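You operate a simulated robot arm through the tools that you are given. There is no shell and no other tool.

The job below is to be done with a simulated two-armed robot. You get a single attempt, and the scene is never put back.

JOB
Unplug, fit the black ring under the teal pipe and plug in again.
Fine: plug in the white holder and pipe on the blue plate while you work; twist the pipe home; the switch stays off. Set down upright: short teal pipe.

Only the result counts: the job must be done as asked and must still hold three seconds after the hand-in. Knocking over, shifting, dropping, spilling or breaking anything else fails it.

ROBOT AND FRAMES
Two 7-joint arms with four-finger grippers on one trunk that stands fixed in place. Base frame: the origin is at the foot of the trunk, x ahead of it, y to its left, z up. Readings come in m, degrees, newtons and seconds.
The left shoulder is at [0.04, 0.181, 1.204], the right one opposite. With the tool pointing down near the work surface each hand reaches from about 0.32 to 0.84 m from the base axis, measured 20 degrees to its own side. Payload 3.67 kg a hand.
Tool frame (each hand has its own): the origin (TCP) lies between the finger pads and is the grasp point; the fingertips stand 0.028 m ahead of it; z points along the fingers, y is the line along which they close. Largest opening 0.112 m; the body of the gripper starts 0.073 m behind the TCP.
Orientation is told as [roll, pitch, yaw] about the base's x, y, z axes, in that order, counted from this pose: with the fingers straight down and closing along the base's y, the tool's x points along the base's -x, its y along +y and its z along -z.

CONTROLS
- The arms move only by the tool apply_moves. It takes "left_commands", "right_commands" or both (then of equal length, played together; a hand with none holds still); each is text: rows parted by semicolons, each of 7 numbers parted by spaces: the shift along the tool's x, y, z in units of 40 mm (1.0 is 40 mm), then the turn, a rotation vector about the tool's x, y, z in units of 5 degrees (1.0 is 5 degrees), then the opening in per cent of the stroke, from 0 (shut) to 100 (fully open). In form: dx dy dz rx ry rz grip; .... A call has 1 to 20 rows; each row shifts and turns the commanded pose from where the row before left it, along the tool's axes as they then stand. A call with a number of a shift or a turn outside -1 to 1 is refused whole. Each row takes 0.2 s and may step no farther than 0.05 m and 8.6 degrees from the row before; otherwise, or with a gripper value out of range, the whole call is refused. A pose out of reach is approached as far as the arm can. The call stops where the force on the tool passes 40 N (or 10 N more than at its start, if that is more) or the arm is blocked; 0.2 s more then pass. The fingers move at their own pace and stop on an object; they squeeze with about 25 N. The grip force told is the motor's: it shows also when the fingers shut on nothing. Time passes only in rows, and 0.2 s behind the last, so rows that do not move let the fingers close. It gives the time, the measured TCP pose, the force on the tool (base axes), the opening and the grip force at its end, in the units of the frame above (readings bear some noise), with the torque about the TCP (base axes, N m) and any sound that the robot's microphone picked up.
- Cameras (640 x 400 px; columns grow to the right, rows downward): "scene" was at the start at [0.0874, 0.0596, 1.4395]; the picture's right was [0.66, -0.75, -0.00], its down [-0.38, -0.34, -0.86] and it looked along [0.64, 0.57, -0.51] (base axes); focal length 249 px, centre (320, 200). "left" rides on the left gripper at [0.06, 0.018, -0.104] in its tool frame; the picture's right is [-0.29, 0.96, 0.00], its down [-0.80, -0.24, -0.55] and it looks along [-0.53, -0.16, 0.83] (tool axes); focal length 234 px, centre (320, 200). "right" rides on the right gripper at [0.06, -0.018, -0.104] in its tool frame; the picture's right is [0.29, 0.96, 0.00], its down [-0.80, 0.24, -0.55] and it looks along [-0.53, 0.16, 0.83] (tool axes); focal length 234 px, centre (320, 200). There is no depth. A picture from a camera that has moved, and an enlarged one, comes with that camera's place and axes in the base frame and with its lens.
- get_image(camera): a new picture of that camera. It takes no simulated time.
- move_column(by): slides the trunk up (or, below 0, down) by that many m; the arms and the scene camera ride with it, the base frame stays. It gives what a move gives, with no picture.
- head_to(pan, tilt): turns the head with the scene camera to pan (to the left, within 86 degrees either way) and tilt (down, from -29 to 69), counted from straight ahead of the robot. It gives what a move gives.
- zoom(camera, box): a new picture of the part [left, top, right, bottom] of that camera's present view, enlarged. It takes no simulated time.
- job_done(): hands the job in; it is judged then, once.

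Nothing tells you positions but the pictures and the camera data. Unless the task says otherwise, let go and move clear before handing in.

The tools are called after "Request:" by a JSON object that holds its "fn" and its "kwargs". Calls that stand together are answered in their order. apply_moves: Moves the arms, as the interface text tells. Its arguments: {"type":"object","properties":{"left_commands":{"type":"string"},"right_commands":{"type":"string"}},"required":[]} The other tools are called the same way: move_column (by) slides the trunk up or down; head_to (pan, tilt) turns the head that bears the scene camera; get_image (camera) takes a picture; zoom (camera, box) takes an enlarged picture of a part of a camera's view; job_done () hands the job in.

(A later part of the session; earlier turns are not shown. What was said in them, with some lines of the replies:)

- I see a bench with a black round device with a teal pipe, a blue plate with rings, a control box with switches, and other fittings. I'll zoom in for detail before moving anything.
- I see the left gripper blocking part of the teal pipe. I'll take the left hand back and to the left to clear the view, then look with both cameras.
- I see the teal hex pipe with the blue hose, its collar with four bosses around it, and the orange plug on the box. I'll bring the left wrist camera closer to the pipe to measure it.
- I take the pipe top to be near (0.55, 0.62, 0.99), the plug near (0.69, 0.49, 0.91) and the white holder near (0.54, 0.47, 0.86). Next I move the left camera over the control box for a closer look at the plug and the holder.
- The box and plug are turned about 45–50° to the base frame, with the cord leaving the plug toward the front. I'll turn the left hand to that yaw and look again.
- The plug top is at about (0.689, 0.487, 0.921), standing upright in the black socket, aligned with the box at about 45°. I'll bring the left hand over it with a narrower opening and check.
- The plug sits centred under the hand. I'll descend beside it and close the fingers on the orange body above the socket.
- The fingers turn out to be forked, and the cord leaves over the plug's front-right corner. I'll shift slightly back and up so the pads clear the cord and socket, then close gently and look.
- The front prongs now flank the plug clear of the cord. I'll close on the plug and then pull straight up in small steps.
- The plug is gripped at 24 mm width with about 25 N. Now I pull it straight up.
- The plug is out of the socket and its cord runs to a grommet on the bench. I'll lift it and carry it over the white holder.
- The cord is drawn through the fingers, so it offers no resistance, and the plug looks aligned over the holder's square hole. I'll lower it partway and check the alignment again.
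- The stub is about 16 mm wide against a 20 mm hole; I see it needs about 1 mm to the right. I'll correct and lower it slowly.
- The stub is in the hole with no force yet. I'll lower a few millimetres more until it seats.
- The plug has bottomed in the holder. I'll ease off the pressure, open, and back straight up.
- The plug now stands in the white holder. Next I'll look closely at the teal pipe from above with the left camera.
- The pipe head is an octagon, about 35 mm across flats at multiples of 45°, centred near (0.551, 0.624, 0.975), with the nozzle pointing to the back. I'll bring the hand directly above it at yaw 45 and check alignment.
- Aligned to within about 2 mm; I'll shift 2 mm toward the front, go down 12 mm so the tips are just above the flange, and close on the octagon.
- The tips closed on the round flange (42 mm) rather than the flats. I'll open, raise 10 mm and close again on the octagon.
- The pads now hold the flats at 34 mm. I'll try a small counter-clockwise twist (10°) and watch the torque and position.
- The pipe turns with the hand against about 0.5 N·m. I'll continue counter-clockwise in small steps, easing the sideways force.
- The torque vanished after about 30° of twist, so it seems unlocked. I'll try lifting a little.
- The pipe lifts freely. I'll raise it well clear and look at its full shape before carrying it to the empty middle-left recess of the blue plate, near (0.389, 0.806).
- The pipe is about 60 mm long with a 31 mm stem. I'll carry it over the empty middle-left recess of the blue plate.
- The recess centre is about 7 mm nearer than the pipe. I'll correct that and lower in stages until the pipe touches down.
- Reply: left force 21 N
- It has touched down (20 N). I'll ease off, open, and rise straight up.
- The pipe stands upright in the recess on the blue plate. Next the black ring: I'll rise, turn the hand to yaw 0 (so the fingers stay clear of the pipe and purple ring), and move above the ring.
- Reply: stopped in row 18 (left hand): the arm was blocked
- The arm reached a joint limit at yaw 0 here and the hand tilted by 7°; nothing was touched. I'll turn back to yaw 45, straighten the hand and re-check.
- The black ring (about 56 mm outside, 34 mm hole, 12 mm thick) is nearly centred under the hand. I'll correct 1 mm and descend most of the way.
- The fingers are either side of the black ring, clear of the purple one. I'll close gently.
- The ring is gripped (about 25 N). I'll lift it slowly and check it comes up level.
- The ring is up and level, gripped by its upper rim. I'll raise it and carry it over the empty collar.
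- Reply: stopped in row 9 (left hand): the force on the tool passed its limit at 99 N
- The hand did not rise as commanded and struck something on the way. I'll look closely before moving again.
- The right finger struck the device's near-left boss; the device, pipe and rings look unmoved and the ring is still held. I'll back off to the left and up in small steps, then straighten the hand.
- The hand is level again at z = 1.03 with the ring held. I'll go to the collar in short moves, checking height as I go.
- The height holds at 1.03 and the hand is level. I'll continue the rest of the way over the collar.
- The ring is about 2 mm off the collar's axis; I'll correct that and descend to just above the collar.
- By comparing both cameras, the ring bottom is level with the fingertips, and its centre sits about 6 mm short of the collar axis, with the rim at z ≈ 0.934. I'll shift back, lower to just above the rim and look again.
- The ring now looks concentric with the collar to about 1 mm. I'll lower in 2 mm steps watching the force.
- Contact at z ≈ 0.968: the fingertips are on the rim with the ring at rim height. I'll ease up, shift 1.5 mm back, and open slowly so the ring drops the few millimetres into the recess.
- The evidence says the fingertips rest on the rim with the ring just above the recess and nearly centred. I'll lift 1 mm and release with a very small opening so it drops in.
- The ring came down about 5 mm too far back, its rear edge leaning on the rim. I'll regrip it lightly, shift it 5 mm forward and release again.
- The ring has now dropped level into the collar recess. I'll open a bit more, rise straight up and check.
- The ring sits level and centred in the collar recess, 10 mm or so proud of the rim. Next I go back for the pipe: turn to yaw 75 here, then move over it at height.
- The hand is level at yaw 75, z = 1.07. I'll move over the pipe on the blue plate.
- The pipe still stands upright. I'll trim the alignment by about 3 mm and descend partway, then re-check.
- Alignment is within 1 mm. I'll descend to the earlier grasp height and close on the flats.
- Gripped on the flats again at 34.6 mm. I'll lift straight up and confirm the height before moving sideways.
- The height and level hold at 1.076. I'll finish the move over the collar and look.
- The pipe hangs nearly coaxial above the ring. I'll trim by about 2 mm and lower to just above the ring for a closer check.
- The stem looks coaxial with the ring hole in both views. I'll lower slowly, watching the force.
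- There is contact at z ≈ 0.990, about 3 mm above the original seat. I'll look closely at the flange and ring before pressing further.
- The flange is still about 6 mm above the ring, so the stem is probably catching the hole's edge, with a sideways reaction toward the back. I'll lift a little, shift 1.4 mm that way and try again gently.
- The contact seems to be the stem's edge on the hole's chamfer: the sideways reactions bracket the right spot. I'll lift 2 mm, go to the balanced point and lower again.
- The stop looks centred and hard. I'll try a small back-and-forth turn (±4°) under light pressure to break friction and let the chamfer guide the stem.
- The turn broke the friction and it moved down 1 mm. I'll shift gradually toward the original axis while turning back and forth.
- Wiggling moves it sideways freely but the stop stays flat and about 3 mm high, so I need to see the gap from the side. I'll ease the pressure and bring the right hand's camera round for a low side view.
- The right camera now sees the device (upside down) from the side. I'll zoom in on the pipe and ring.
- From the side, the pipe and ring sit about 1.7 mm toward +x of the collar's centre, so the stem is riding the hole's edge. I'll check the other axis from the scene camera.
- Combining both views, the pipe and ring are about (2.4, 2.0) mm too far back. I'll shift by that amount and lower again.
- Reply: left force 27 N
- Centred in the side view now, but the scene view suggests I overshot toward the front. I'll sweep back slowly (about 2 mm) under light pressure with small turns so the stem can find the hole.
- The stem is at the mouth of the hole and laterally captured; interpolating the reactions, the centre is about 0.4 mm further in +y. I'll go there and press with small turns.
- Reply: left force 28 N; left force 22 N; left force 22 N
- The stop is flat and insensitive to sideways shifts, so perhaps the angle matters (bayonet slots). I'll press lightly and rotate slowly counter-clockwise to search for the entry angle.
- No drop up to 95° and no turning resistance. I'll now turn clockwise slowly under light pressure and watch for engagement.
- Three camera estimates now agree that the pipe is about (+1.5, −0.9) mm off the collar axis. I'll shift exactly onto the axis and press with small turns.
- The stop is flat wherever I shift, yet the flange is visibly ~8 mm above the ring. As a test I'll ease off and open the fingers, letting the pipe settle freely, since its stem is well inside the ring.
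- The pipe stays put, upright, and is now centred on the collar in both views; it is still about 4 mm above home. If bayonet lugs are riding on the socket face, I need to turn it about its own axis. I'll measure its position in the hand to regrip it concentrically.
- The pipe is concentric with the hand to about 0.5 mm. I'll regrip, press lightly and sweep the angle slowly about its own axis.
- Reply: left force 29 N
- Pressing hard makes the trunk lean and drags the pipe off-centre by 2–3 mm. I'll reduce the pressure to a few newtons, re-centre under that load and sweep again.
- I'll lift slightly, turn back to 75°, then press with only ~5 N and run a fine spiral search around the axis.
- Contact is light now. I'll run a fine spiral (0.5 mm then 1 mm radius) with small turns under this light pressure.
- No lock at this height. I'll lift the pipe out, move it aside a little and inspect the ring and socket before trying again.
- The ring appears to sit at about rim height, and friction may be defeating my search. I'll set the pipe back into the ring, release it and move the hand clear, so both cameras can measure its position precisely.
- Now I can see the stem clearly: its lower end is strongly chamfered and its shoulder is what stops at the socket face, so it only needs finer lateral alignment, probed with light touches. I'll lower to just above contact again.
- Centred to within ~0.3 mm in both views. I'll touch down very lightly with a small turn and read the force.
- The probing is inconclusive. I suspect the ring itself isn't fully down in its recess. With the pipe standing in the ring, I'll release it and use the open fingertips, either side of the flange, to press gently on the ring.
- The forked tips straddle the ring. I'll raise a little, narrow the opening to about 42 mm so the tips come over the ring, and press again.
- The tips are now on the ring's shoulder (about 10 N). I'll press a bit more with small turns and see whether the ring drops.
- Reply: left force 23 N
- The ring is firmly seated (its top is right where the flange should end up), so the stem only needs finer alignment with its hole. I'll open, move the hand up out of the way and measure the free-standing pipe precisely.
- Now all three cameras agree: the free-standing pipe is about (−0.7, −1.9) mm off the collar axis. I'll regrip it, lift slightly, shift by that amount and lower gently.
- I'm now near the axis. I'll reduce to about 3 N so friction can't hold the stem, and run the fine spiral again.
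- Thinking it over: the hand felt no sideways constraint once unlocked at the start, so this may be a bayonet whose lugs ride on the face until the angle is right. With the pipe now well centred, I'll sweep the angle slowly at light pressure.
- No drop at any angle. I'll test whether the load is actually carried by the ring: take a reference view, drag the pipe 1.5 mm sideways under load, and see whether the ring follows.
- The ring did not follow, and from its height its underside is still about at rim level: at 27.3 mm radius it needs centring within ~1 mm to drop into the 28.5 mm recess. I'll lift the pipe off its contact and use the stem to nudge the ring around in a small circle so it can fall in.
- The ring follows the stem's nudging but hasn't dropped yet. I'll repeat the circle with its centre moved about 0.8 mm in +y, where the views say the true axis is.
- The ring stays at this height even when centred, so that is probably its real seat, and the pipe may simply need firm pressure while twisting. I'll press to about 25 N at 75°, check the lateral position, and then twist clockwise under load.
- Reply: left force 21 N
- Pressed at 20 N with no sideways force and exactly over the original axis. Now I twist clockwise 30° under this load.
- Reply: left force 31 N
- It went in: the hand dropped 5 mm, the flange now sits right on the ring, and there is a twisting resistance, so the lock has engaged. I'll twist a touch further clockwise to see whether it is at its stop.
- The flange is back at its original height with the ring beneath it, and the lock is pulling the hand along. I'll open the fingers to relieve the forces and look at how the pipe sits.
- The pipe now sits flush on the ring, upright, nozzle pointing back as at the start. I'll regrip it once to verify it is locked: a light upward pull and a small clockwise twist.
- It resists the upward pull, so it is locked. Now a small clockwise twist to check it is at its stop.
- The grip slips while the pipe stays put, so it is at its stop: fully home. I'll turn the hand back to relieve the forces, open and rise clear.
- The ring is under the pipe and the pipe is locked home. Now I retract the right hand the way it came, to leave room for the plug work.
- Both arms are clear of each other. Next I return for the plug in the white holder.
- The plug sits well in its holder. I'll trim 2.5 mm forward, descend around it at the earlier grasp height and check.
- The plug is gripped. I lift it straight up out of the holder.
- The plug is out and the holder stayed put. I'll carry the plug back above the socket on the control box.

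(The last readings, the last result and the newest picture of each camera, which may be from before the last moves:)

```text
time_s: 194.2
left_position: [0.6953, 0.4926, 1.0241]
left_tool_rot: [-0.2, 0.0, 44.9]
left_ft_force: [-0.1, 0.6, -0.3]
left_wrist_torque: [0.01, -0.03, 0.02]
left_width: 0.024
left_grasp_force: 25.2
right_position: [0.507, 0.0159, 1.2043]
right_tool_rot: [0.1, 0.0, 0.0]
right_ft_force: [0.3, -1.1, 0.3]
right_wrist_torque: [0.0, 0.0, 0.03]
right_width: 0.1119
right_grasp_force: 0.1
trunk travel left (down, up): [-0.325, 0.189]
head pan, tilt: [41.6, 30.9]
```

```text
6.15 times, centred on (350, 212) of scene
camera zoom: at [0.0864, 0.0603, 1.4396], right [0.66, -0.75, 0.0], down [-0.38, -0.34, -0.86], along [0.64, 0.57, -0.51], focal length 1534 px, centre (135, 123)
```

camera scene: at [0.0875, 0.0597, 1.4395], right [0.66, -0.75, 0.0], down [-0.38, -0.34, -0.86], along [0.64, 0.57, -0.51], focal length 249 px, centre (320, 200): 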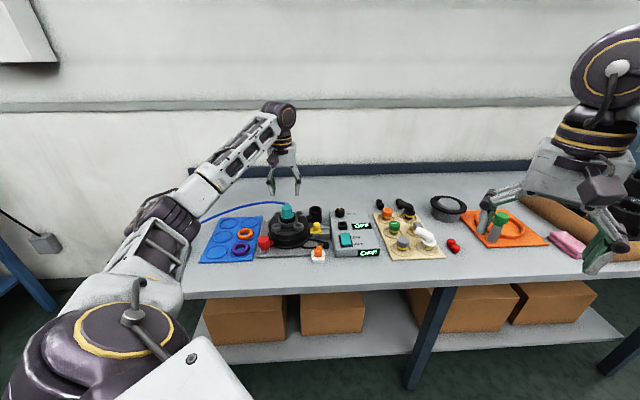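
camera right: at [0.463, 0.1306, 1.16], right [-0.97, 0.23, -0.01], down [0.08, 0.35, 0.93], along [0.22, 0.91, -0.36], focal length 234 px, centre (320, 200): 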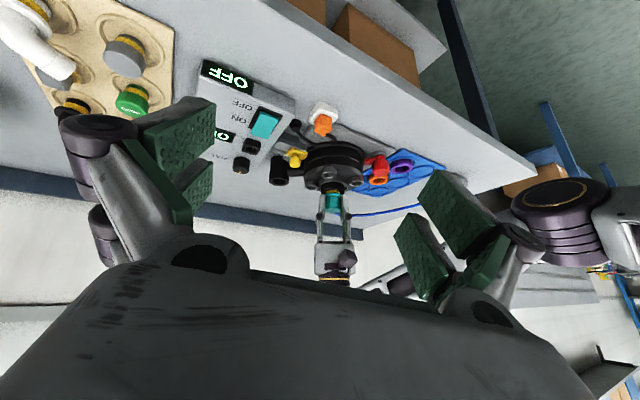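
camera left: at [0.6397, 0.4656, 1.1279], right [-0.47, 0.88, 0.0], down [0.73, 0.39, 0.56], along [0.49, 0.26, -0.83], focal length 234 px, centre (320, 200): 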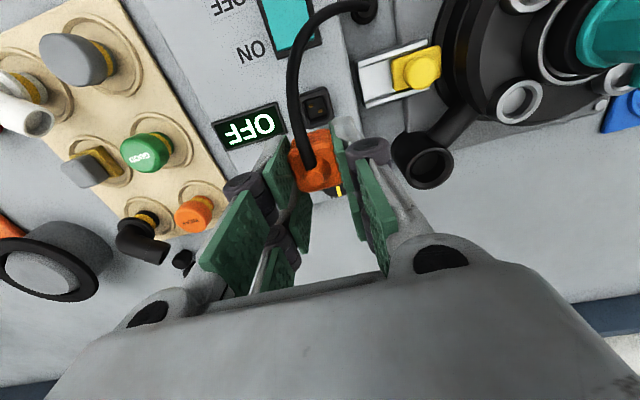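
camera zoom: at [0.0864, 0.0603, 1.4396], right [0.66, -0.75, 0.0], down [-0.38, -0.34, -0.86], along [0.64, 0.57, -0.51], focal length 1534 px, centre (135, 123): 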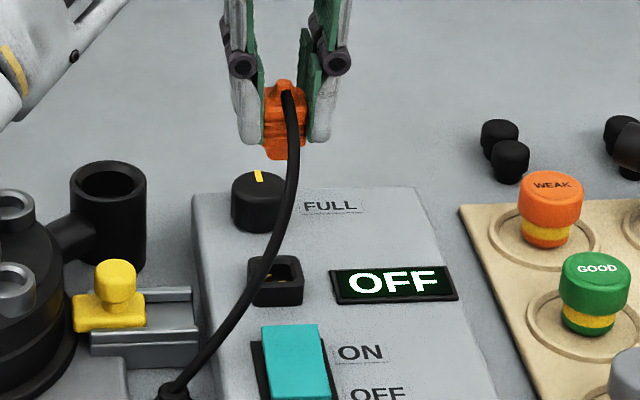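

I see the socket with its two contacts in front of the plug. I'll shift 2 mm forward, lower to just above the socket and check the alignment again.

Request:
{"fn": "apply_moves", "kwargs": {"left_commands": "0.05 0 0.6 0 0 0 5; 0 0 0.6 0 0 0 5; 0 0 0.2 0 0 0 5; 0 0 0 0 0 0 5"}}

Request:
{"fn": "zoom", "kwargs": {"camera": "left", "box": [250, 80, 390, 210]}}

Request:
{"fn": "zoom", "kwargs": {"camera": "scene", "box": [325, 200, 365, 235]}}

```text
time_s: 195.2
left_position: [0.6941, 0.4883, 0.9667]
left_tool_rot: [-0.1, 0.0, 44.9]
left_ft_force: [-0.9, 0.3, -0.6]
left_wrist_torque: [-0.02, 0.01, 0.01]
left_width: 0.0238
left_grasp_force: 24.8
right_position: [0.5063, 0.0147, 1.2035]
right_tool_rot: [0.0, 0.0, 0.1]
right_ft_force: [0.0, -0.1, -1.0]
right_wrist_torque: [0.01, 0.01, -0.04]
right_width: 0.1119
right_grasp_force: 0.1
trunk travel left (down, up): [-0.325, 0.189]
head pan, tilt: [41.6, 30.9]
```

```text
3.08 times, centred on (320, 145) of left
camera zoom: at [0.6381, 0.4625, 1.0709], right [-0.47, 0.88, 0.0], down [0.73, 0.39, 0.55], along [0.49, 0.26, -0.83], focal length 720 px, centre (320, 369)
```

zoom: 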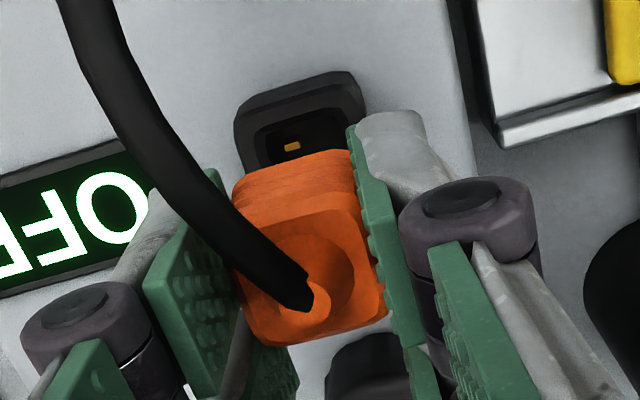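

```text
11.43 times, centred on (345, 218) of scene
camera zoom: at [0.0875, 0.0598, 1.4395], right [0.66, -0.75, 0.0], down [-0.38, -0.34, -0.86], along [0.64, 0.57, -0.51], focal length 2849 px, centre (34, 0)
```

zoom: 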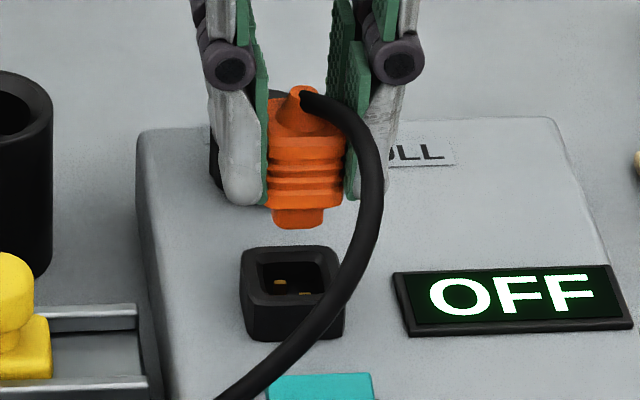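

Request:
{"fn": "apply_moves", "kwargs": {"left_commands": "0.0175 0.032 0 0 0 0 5; 0 0 0.2 0 0 0 5; 0 0 0 0 0 0 5"}}

Request:
{"fn": "zoom", "kwargs": {"camera": "left", "box": [260, 85, 370, 195]}}

Request:
{"fn": "zoom", "kwargs": {"camera": "scene", "box": [330, 205, 360, 230]}}

```text
time_s: 196.0
left_position: [0.6931, 0.4898, 0.9586]
left_tool_rot: [0.0, 0.0, 44.9]
left_ft_force: [-0.3, 0.1, -0.2]
left_wrist_torque: [-0.04, -0.02, 0.04]
left_width: 0.024
left_grasp_force: 25.4
right_position: [0.5062, 0.0146, 1.2032]
right_tool_rot: [0.0, 0.1, -0.1]
right_ft_force: [-0.3, 0.1, 0.0]
right_wrist_torque: [0.0, 0.0, 0.01]
right_width: 0.1119
right_grasp_force: 0.1
trunk travel left (down, up): [-0.325, 0.189]
head pan, tilt: [41.6, 30.9]
```

```text
3.64 times, centred on (315, 140) of left
camera zoom: at [0.6367, 0.4623, 1.063], right [-0.47, 0.88, 0.0], down [0.73, 0.39, 0.55], along [0.49, 0.26, -0.83], focal length 852 px, centre (338, 418)
```

zoom: 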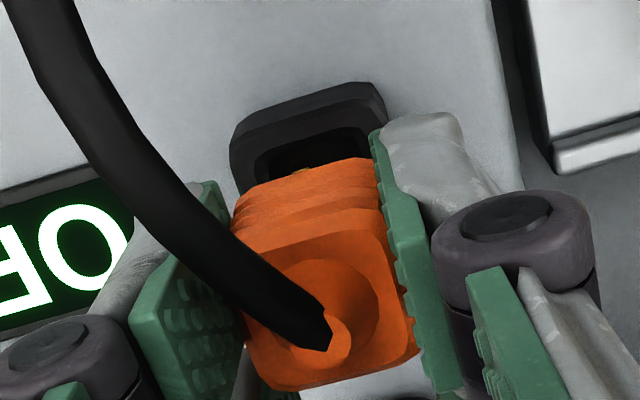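

```text
16.00 times, centred on (345, 218) of scene
camera zoom: at [0.0875, 0.0595, 1.4396], right [0.66, -0.75, 0.0], down [-0.38, -0.34, -0.86], along [0.64, 0.57, -0.51], focal length 3988 px, centre (-80, -80)
```

zoom: 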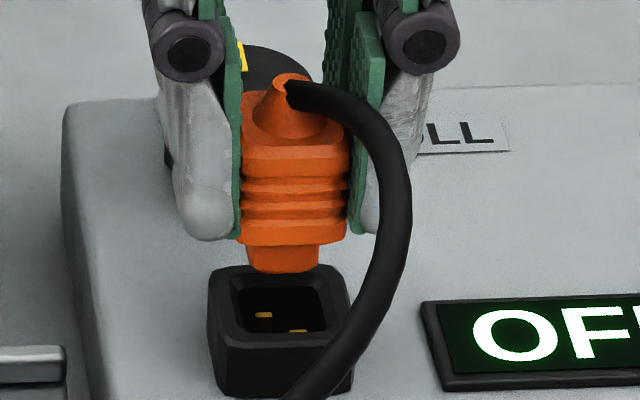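

The stub now lines up with the socket opening in both views. I'll lower in small steps, watching the force.

Request:
{"fn": "apply_moves", "kwargs": {"left_commands": "0 0 0.1 0 0 0 5; 0 0 0.08 0 0 0 5; 0 0 0 0 0 0 5"}}

Request:
{"fn": "zoom", "kwargs": {"camera": "scene", "box": [330, 205, 360, 230]}}

Request:
{"fn": "zoom", "kwargs": {"camera": "left", "box": [260, 85, 370, 195]}}

```text
time_s: 196.8
left_position: [0.6942, 0.4901, 0.9506]
left_tool_rot: [-0.1, -0.1, 44.9]
left_ft_force: [-0.8, -0.7, 0.5]
left_wrist_torque: [0.02, 0.0, -0.02]
left_width: 0.0239
left_grasp_force: 24.7
right_position: [0.5061, 0.0146, 1.2033]
right_tool_rot: [-0.1, 0.1, 0.1]
right_ft_force: [-0.1, -0.6, -0.6]
right_wrist_torque: [-0.02, -0.02, -0.03]
right_width: 0.112
right_grasp_force: 0.0
trunk travel left (down, up): [-0.325, 0.189]
head pan, tilt: [41.6, 30.9]
```

```text
16.00 times, centred on (345, 218) of scene
camera zoom: at [0.0876, 0.0597, 1.4395], right [0.66, -0.75, 0.0], down [-0.38, -0.34, -0.86], along [0.64, 0.57, -0.51], focal length 3988 px, centre (-80, -80)
```

zoom: 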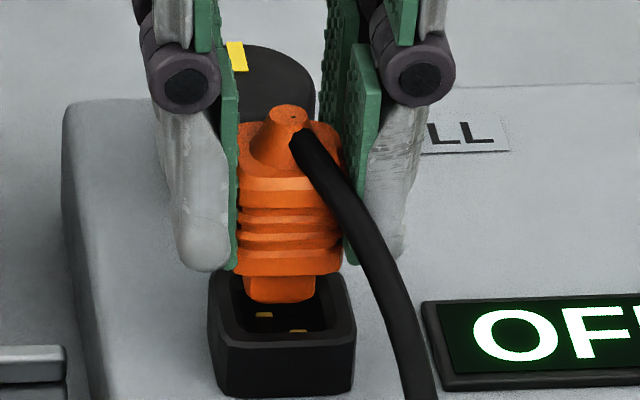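

```text
3.64 times, centred on (315, 140) of left
camera zoom: at [0.6365, 0.4626, 1.0547], right [-0.47, 0.88, 0.0], down [0.73, 0.39, 0.55], along [0.49, 0.26, -0.83], focal length 852 px, centre (338, 418)
```

zoom: 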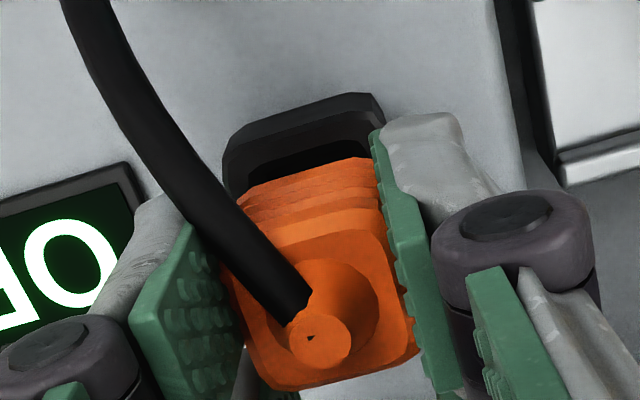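

Request:
{"fn": "apply_moves", "kwargs": {"left_commands": "0 -0.01 0.08 0 0 0 5; 0 0 0.07 0 0 0 5; 0 0 0 0 0 0 5"}}

Request:
{"fn": "zoom", "kwargs": {"camera": "scene", "box": [330, 205, 360, 230]}}

Request:
{"fn": "zoom", "kwargs": {"camera": "left", "box": [260, 85, 370, 195]}}

```text
time_s: 197.6
left_position: [0.6941, 0.4891, 0.9449]
left_tool_rot: [-0.1, -0.1, 45.0]
left_ft_force: [0.4, -0.4, -1.0]
left_wrist_torque: [0.03, 0.02, 0.0]
left_width: 0.0242
left_grasp_force: 25.0
right_position: [0.5065, 0.0144, 1.2042]
right_tool_rot: [0.0, 0.0, -0.1]
right_ft_force: [0.3, 0.0, 0.1]
right_wrist_torque: [0.01, 0.01, -0.01]
right_width: 0.112
right_grasp_force: 0.0
trunk travel left (down, up): [-0.325, 0.189]
head pan, tilt: [41.6, 30.9]
```

```text
16.00 times, centred on (345, 218) of scene
camera zoom: at [0.0875, 0.0596, 1.4395], right [0.66, -0.75, 0.0], down [-0.38, -0.34, -0.86], along [0.64, 0.57, -0.51], focal length 3988 px, centre (-80, -80)
```

zoom: 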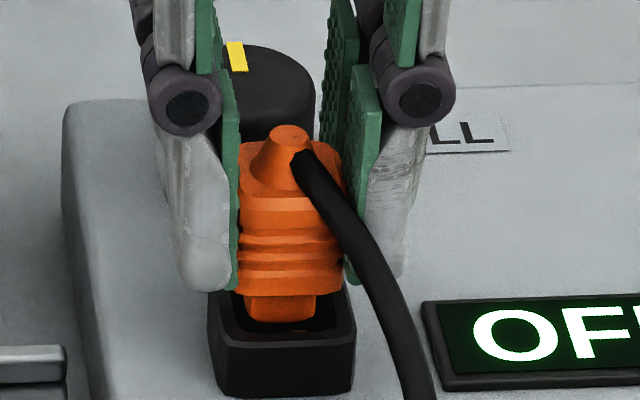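

```text
3.64 times, centred on (315, 140) of left
camera zoom: at [0.6367, 0.4623, 1.0492], right [-0.47, 0.88, 0.0], down [0.73, 0.39, 0.55], along [0.49, 0.26, -0.83], focal length 852 px, centre (338, 418)
```

zoom: 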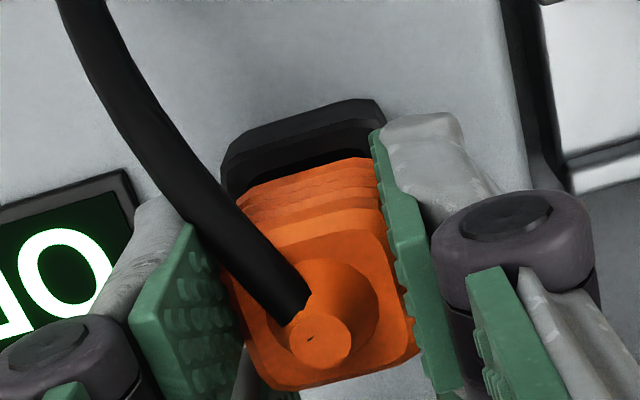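

Request:
{"fn": "apply_moves", "kwargs": {"left_commands": "0 0 0.06 0 0 0 5; 0 0 0.05 0 0 0 5; 0 0 0 0 0 0 5"}}

Request:
{"fn": "zoom", "kwargs": {"camera": "scene", "box": [330, 205, 360, 230]}}

```text
time_s: 198.4
left_position: [0.6935, 0.4883, 0.942]
left_tool_rot: [-0.2, 0.0, 45.0]
left_ft_force: [0.5, 0.2, 3.4]
left_wrist_torque: [0.01, 0.02, -0.03]
left_width: 0.0237
left_grasp_force: 25.2
right_position: [0.5065, 0.0153, 1.2049]
right_tool_rot: [0.0, 0.0, 0.0]
right_ft_force: [0.8, -0.1, 0.1]
right_wrist_torque: [0.04, 0.0, -0.02]
right_width: 0.1119
right_grasp_force: 0.1
trunk travel left (down, up): [-0.325, 0.189]
head pan, tilt: [41.6, 30.9]
```

```text
16.00 times, centred on (345, 218) of scene
camera zoom: at [0.0872, 0.0594, 1.4396], right [0.66, -0.75, 0.0], down [-0.38, -0.34, -0.86], along [0.64, 0.57, -0.51], focal length 3988 px, centre (-80, -80)
```

zoom: 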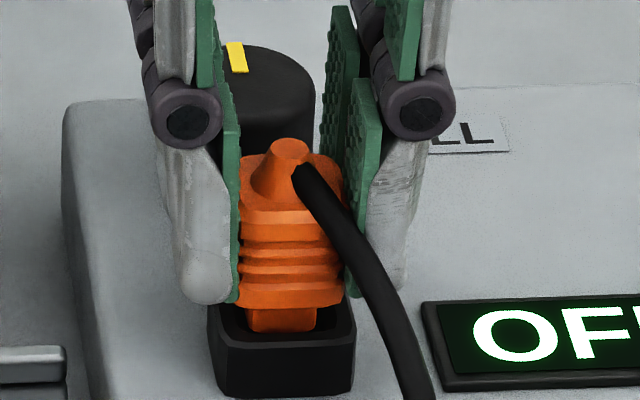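

Request:
{"fn": "zoom", "kwargs": {"camera": "left", "box": [265, 90, 355, 160]}}

Request:
{"fn": "zoom", "kwargs": {"camera": "scene", "box": [336, 212, 354, 228]}}

```text
5.71 times, centred on (310, 125) of left
camera zoom: at [0.6368, 0.462, 1.0458], right [-0.47, 0.88, 0.0], down [0.73, 0.39, 0.56], along [0.49, 0.26, -0.83], focal length 1338 px, centre (377, 629)
```

zoom: 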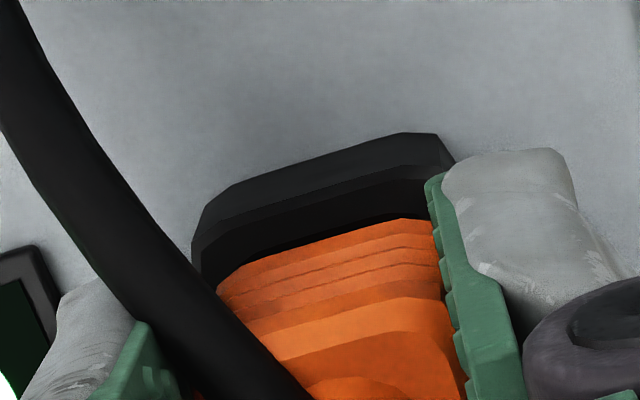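

```text
16.00 times, centred on (345, 220) of scene
camera zoom: at [0.0872, 0.0594, 1.4396], right [0.66, -0.75, 0.0], down [-0.38, -0.34, -0.86], along [0.64, 0.57, -0.51], focal length 3988 px, centre (-80, -120)
```

zoom: 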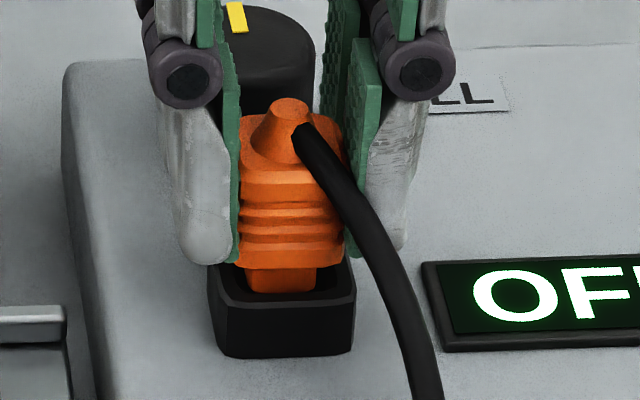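

Request:
{"fn": "apply_moves", "kwargs": {"left_commands": "0 0 0.05 0 0 0 5; 0 0 0 0 0 0 5"}}

```text
time_s: 199.0
left_position: [0.6929, 0.4884, 0.9391]
left_tool_rot: [-0.1, 0.0, 45.0]
left_ft_force: [-0.4, -0.5, 5.6]
left_wrist_torque: [-0.03, 0.03, -0.01]
left_width: 0.0238
left_grasp_force: 25.2
right_position: [0.5065, 0.0149, 1.2027]
right_tool_rot: [-0.1, 0.0, 0.0]
right_ft_force: [0.1, -0.1, -0.3]
right_wrist_torque: [0.02, -0.02, 0.03]
right_width: 0.1121
right_grasp_force: 0.1
trunk travel left (down, up): [-0.325, 0.189]
head pan, tilt: [41.6, 30.9]
```

It is going in with a light, steady resistance. I'll continue in small steps.

Request:
{"fn": "apply_moves", "kwargs": {"left_commands": "0 0 0.05 0 0 0 5; 0 0 0 0 0 0 5"}}

Request:
{"fn": "apply_moves", "kwargs": {"left_commands": "0 0 0.05 0 0 0 5; 0 0 0 0 0 0 5"}}

Request:
{"fn": "zoom", "kwargs": {"camera": "scene", "box": [330, 205, 360, 230]}}

```text
time_s: 199.6
left_position: [0.6926, 0.4885, 0.9379]
left_tool_rot: [-0.1, 0.0, 45.0]
left_ft_force: [-0.2, -0.4, 5.5]
left_wrist_torque: [-0.02, 0.02, 0.0]
left_width: 0.0241
left_grasp_force: 25.8
right_position: [0.5072, 0.0146, 1.2043]
right_tool_rot: [0.0, 0.0, 0.0]
right_ft_force: [-0.6, -0.6, 0.8]
right_wrist_torque: [0.01, -0.02, 0.02]
right_width: 0.1118
right_grasp_force: 0.1
trunk travel left (down, up): [-0.325, 0.189]
head pan, tilt: [41.6, 30.9]
```

```text
time_s: 200.2
left_position: [0.6921, 0.4887, 0.9353]
left_tool_rot: [-0.1, 0.0, 45.0]
left_ft_force: [1.3, 0.5, 5.4]
left_wrist_torque: [0.06, -0.06, -0.01]
left_width: 0.024
left_grasp_force: 25.2
right_position: [0.5061, 0.0138, 1.2041]
right_tool_rot: [0.0, 0.0, -0.1]
right_ft_force: [-0.1, -1.1, 0.0]
right_wrist_torque: [-0.01, 0.0, -0.02]
right_width: 0.1119
right_grasp_force: 0.1
trunk travel left (down, up): [-0.325, 0.189]
head pan, tilt: [41.6, 30.9]
```

```text
16.00 times, centred on (345, 218) of scene
camera zoom: at [0.0872, 0.0593, 1.4396], right [0.66, -0.75, 0.0], down [-0.38, -0.34, -0.86], along [0.64, 0.57, -0.51], focal length 3988 px, centre (-80, -80)
```

zoom: 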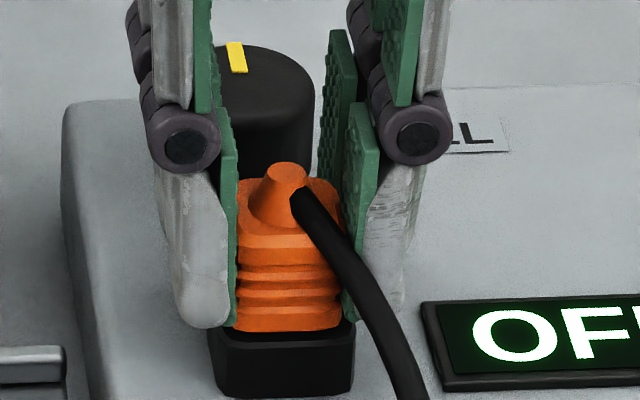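

Request:
{"fn": "apply_moves", "kwargs": {"left_commands": "0 0 0.05 0 0 0 5; 0 0 0 0 0 0 5"}}

Request:
{"fn": "apply_moves", "kwargs": {"left_commands": "0 0 0.04 0 0 0 5; 0 0 0 0 0 0 5"}}

Request:
{"fn": "zoom", "kwargs": {"camera": "scene", "box": [330, 205, 360, 230]}}

```text
time_s: 200.8
left_position: [0.6932, 0.488, 0.9354]
left_tool_rot: [-0.3, -0.1, 45.0]
left_ft_force: [4.4, 4.8, 17.0]
left_wrist_torque: [0.09, -0.1, -0.01]
left_width: 0.0239
left_grasp_force: 25.0
right_position: [0.5059, 0.0139, 1.2038]
right_tool_rot: [0.0, 0.0, 0.1]
right_ft_force: [0.3, 0.6, -0.1]
right_wrist_torque: [-0.01, 0.02, -0.03]
right_width: 0.1118
right_grasp_force: 0.0
trunk travel left (down, up): [-0.325, 0.189]
head pan, tilt: [41.6, 30.9]
```

```text
time_s: 201.4
left_position: [0.692, 0.4882, 0.9337]
left_tool_rot: [-0.2, -0.1, 45.1]
left_ft_force: [7.7, 3.6, 20.1]
left_wrist_torque: [0.02, -0.13, 0.03]
left_width: 0.0241
left_grasp_force: 24.3
right_position: [0.505, 0.0138, 1.2044]
right_tool_rot: [0.0, 0.0, 0.0]
right_ft_force: [0.5, 0.2, 0.3]
right_wrist_torque: [0.02, -0.01, -0.01]
right_width: 0.1122
right_grasp_force: 0.0
trunk travel left (down, up): [-0.325, 0.189]
head pan, tilt: [41.6, 30.9]
```

```text
16.00 times, centred on (345, 218) of scene
camera zoom: at [0.0862, 0.0586, 1.4397], right [0.66, -0.75, 0.0], down [-0.38, -0.34, -0.86], along [0.64, 0.57, -0.51], focal length 3988 px, centre (-80, -80)
```

zoom: 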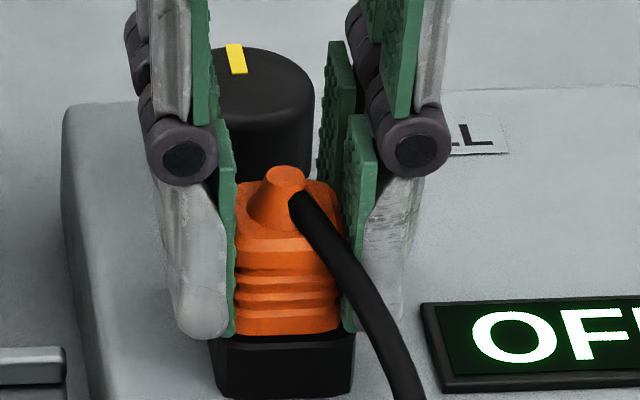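

The plug has bottomed at its original depth (20 N). I'll ease off, open and rise straight up.

Request:
{"fn": "apply_moves", "kwargs": {"left_commands": "0 0 -0.06 0 0 0 5; 0 0 0 0 0 0 5; 0 0 0 0 0 0 22; 0 0 0 0 0 0 40; 0 0 0 0 0 0 50; 0 0 -0.4 0 0 0 50; 0 0 -0.8 0 0 0 50; 0 0 -0.9 0 0 0 50; 0 0 0 0 0 0 50"}}

Request:
{"fn": "zoom", "kwargs": {"camera": "scene", "box": [310, 195, 380, 250]}}

Request:
{"fn": "zoom", "kwargs": {"camera": "left", "box": [240, 60, 400, 200]}}

```text
time_s: 203.4
left_position: [0.691, 0.4885, 1.0185]
left_tool_rot: [-0.1, 0.2, 45.0]
left_ft_force: [0.0, 0.7, -0.1]
left_wrist_torque: [-0.02, 0.01, -0.02]
left_width: 0.056
left_grasp_force: 0.1
right_position: [0.5064, 0.0156, 1.2025]
right_tool_rot: [0.0, 0.1, 0.0]
right_ft_force: [0.7, 0.7, -0.6]
right_wrist_torque: [0.0, 0.02, 0.01]
right_width: 0.1122
right_grasp_force: 0.2
trunk travel left (down, up): [-0.325, 0.189]
head pan, tilt: [41.6, 30.9]
```

```text
7.27 times, centred on (345, 222) of scene
camera zoom: at [0.088, 0.0597, 1.4395], right [0.66, -0.75, 0.0], down [-0.38, -0.34, -0.86], along [0.64, 0.57, -0.51], focal length 1813 px, centre (138, 36)
```

zoom: 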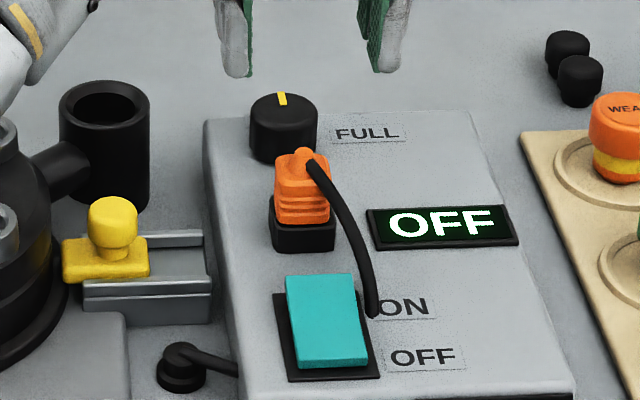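

```text
2.86 times, centred on (320, 130) of left
camera zoom: at [0.6349, 0.4621, 1.1221], right [-0.47, 0.88, 0.0], down [0.73, 0.39, 0.55], along [0.49, 0.26, -0.83], focal length 669 px, centre (320, 400)
```

zoom: 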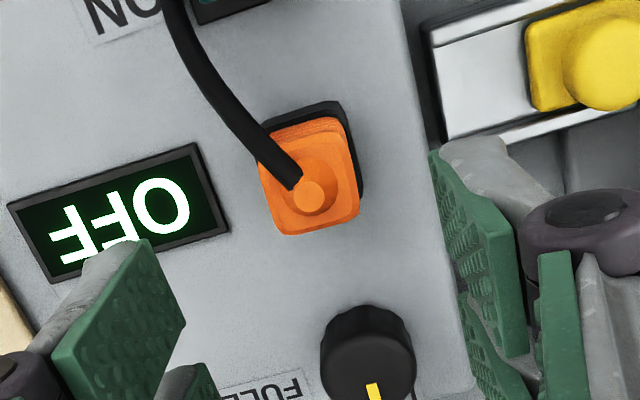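

The plug is back in its socket, cord and switch as before (both displays still read OFF). I'll move the left hand up and back, clear of the work, and take final views.

Request:
{"fn": "apply_moves", "kwargs": {"left_commands": "0 0 -0.9 0 0 0 60; 0 0 -0.9 0 0 0 60; 0.9 0 -0.3 0 0 0 60; 0.9 0 0 0 0 0 60; 0.9 0 0 0 0 0 60; 0.9 0 0 0 0 0 60; 0.9 0 0 0 0 0 60; 0.9 0 0 0 0 0 60; 0 0 0 0 0 0 60"}}

Request:
{"fn": "get_image", "kwargs": {"camera": "scene"}}

Request:
{"fn": "zoom", "kwargs": {"camera": "scene", "box": [250, 180, 410, 280]}}

Request:
{"fn": "zoom", "kwargs": {"camera": "scene", "box": [140, 180, 300, 280]}}

```text
time_s: 205.4
left_position: [0.5388, 0.3347, 1.1015]
left_tool_rot: [-0.1, -0.1, 45.0]
left_ft_force: [-0.1, -0.3, -0.7]
left_wrist_torque: [0.0, 0.0, 0.03]
left_width: 0.0672
left_grasp_force: 0.0
right_position: [0.5068, 0.0143, 1.2037]
right_tool_rot: [0.1, 0.1, 0.0]
right_ft_force: [0.9, 0.4, 0.1]
right_wrist_torque: [0.0, 0.02, -0.02]
right_width: 0.1121
right_grasp_force: 0.1
trunk travel left (down, up): [-0.325, 0.189]
head pan, tilt: [41.6, 30.9]
```

```text
taken
camera scene: at [0.088, 0.06, 1.4395], right [0.66, -0.75, 0.0], down [-0.38, -0.34, -0.86], along [0.64, 0.57, -0.51], focal length 249 px, centre (320, 200)
```

scene: 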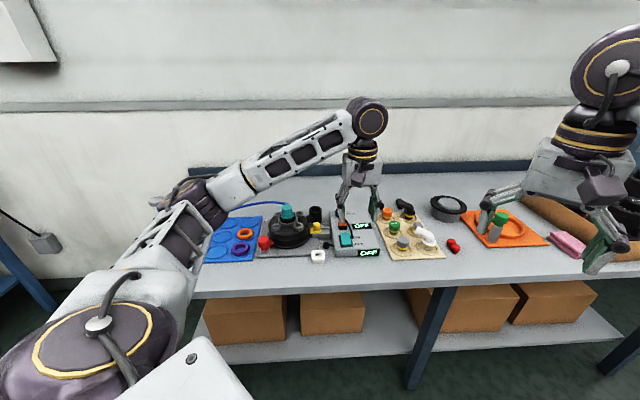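

```text
4.00 times, centred on (330, 230) of scene
camera zoom: at [0.088, 0.06, 1.4395], right [0.66, -0.75, 0.0], down [-0.38, -0.34, -0.86], along [0.64, 0.57, -0.51], focal length 997 px, centre (280, 80)
```

zoom: 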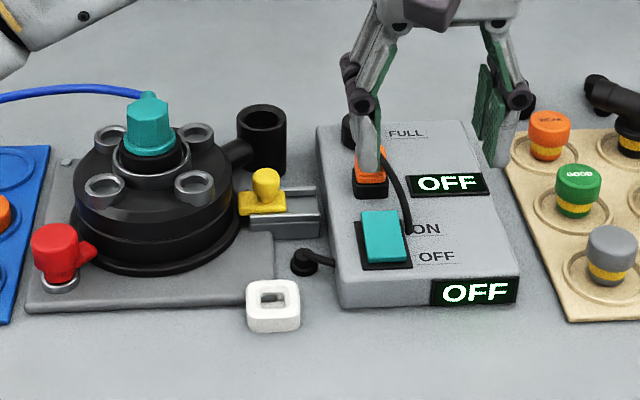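

```text
4.00 times, centred on (220, 230) of scene
camera zoom: at [0.088, 0.06, 1.4395], right [0.66, -0.75, 0.0], down [-0.38, -0.34, -0.86], along [0.64, 0.57, -0.51], focal length 997 px, centre (720, 80)
```

zoom: 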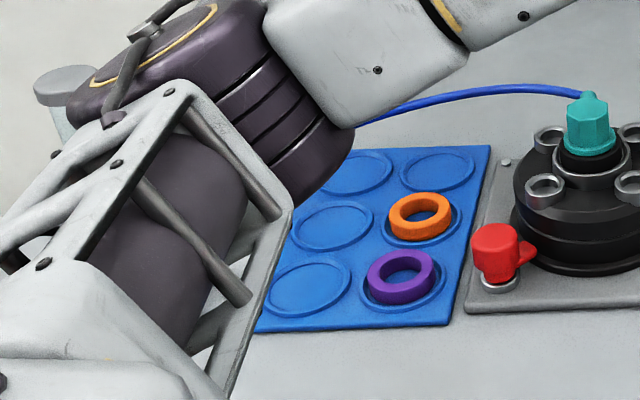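

Everything matches the starting layout. I'll move the left hand a bit farther back to its starting place so I can check the left part of the bench too.

Request:
{"fn": "apply_moves", "kwargs": {"left_commands": "0 0.2 -0.9 0 0 0 80; 0 0.8 -0.8 0 0 0 80; 0 0.9 0 0 0 0 80; 0 0.9 0 0 0 0 80; 0 0.9 0 0 0 0 80; 0 0.9 0 0 0 0 80; 0 0 0 0 0 0 80"}}

Request:
{"fn": "get_image", "kwargs": {"camera": "scene"}}

Request:
{"fn": "zoom", "kwargs": {"camera": "scene", "box": [140, 180, 300, 280]}}

Request:
{"fn": "zoom", "kwargs": {"camera": "scene", "box": [262, 190, 322, 240]}}

Request:
{"fn": "zoom", "kwargs": {"camera": "scene", "box": [320, 195, 400, 265]}}

```text
time_s: 207.0
left_position: [0.4085, 0.4664, 1.1705]
left_tool_rot: [0.0, 0.0, 44.9]
left_ft_force: [-0.5, 0.1, -1.0]
left_wrist_torque: [0.03, 0.02, -0.02]
left_width: 0.0895
left_grasp_force: 0.1
right_position: [0.508, 0.0139, 1.2021]
right_tool_rot: [-0.1, 0.0, 0.0]
right_ft_force: [-0.1, 0.6, 0.3]
right_wrist_torque: [-0.01, -0.02, -0.05]
right_width: 0.112
right_grasp_force: 0.0
trunk travel left (down, up): [-0.325, 0.189]
head pan, tilt: [41.6, 30.9]
```

```text
taken
camera scene: at [0.0884, 0.059, 1.4395], right [0.66, -0.75, 0.0], down [-0.39, -0.34, -0.86], along [0.64, 0.57, -0.51], focal length 249 px, centre (320, 200)
```

scene: 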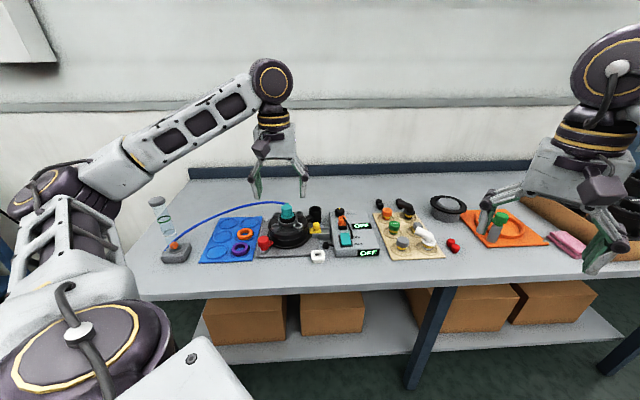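

```text
4.00 times, centred on (220, 230) of scene
camera zoom: at [0.0884, 0.059, 1.4395], right [0.66, -0.75, 0.0], down [-0.39, -0.34, -0.86], along [0.64, 0.57, -0.51], focal length 997 px, centre (720, 80)
```

zoom: 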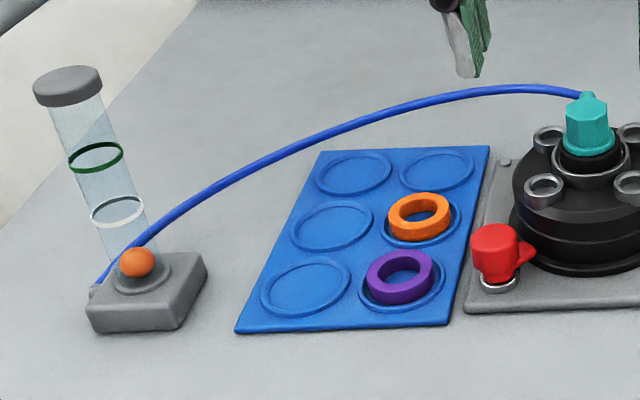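

```text
8.00 times, centred on (292, 215) of scene
camera zoom: at [0.0884, 0.059, 1.4395], right [0.66, -0.75, 0.0], down [-0.39, -0.34, -0.86], along [0.64, 0.57, -0.51], focal length 1994 px, centre (544, 80)
```

zoom: 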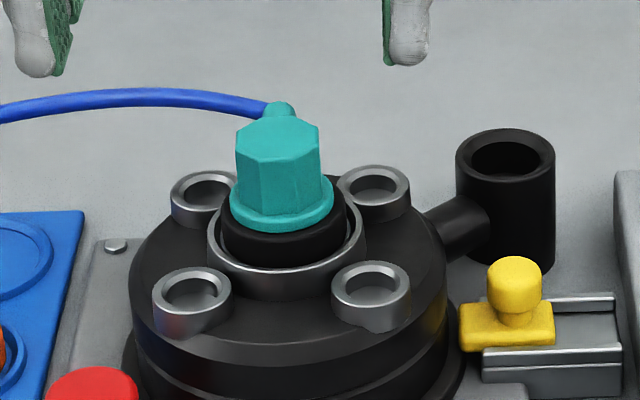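

```text
5.71 times, centred on (360, 230) of scene
camera zoom: at [0.0884, 0.059, 1.4395], right [0.66, -0.75, 0.0], down [-0.39, -0.34, -0.86], along [0.64, 0.57, -0.51], focal length 1424 px, centre (91, 29)
```

zoom: 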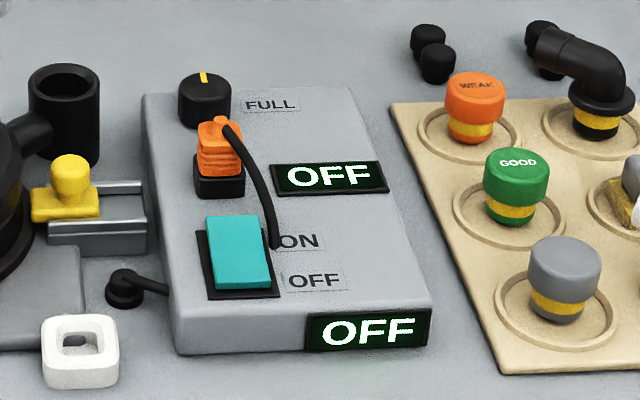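

All checks out. The black ring sits under the teal pipe, which is locked at its stop in its original orientation. The plug is fully back in the socket, both displays still read OFF, and everything else is where it started. Both hands are empty and clear, so I'm handing in the job.

Request:
{"fn": "job_done", "kwargs": {}}

```text
The job is handed in.
```

The job is done and handed in. I unplugged the orange plug, fitted the black ring under the teal pipe, and plugged it in again.

- **Ring and pipe:** the ring sits in the collar and the pipe's flange rests on it. The pipe is twisted home. It resisted a light upward pull, and a further clockwise twist only made the grip slip. Its nozzle points back, as at the start.
- **While working:** the plug stood in the white holder. The pipe stood upright on the blue plate while I placed the ring.
- **Plug and switch:** the plug is back in its socket at its original depth. The switch was not touched, and both displays still read OFF.
- **Bump on the way:** while carrying the ring, the left hand struck one of the bosses around the collar hard enough to stop the arm (99 N). The device, the pipe and the other rings had not moved in the camera views.
- **Seating the pipe:** it took many attempts before it dropped in. In the end it needed about 30 N of downward pressure while turning.

In the final camera views everything else stands where it started. Both hands are empty and clear of the bench.
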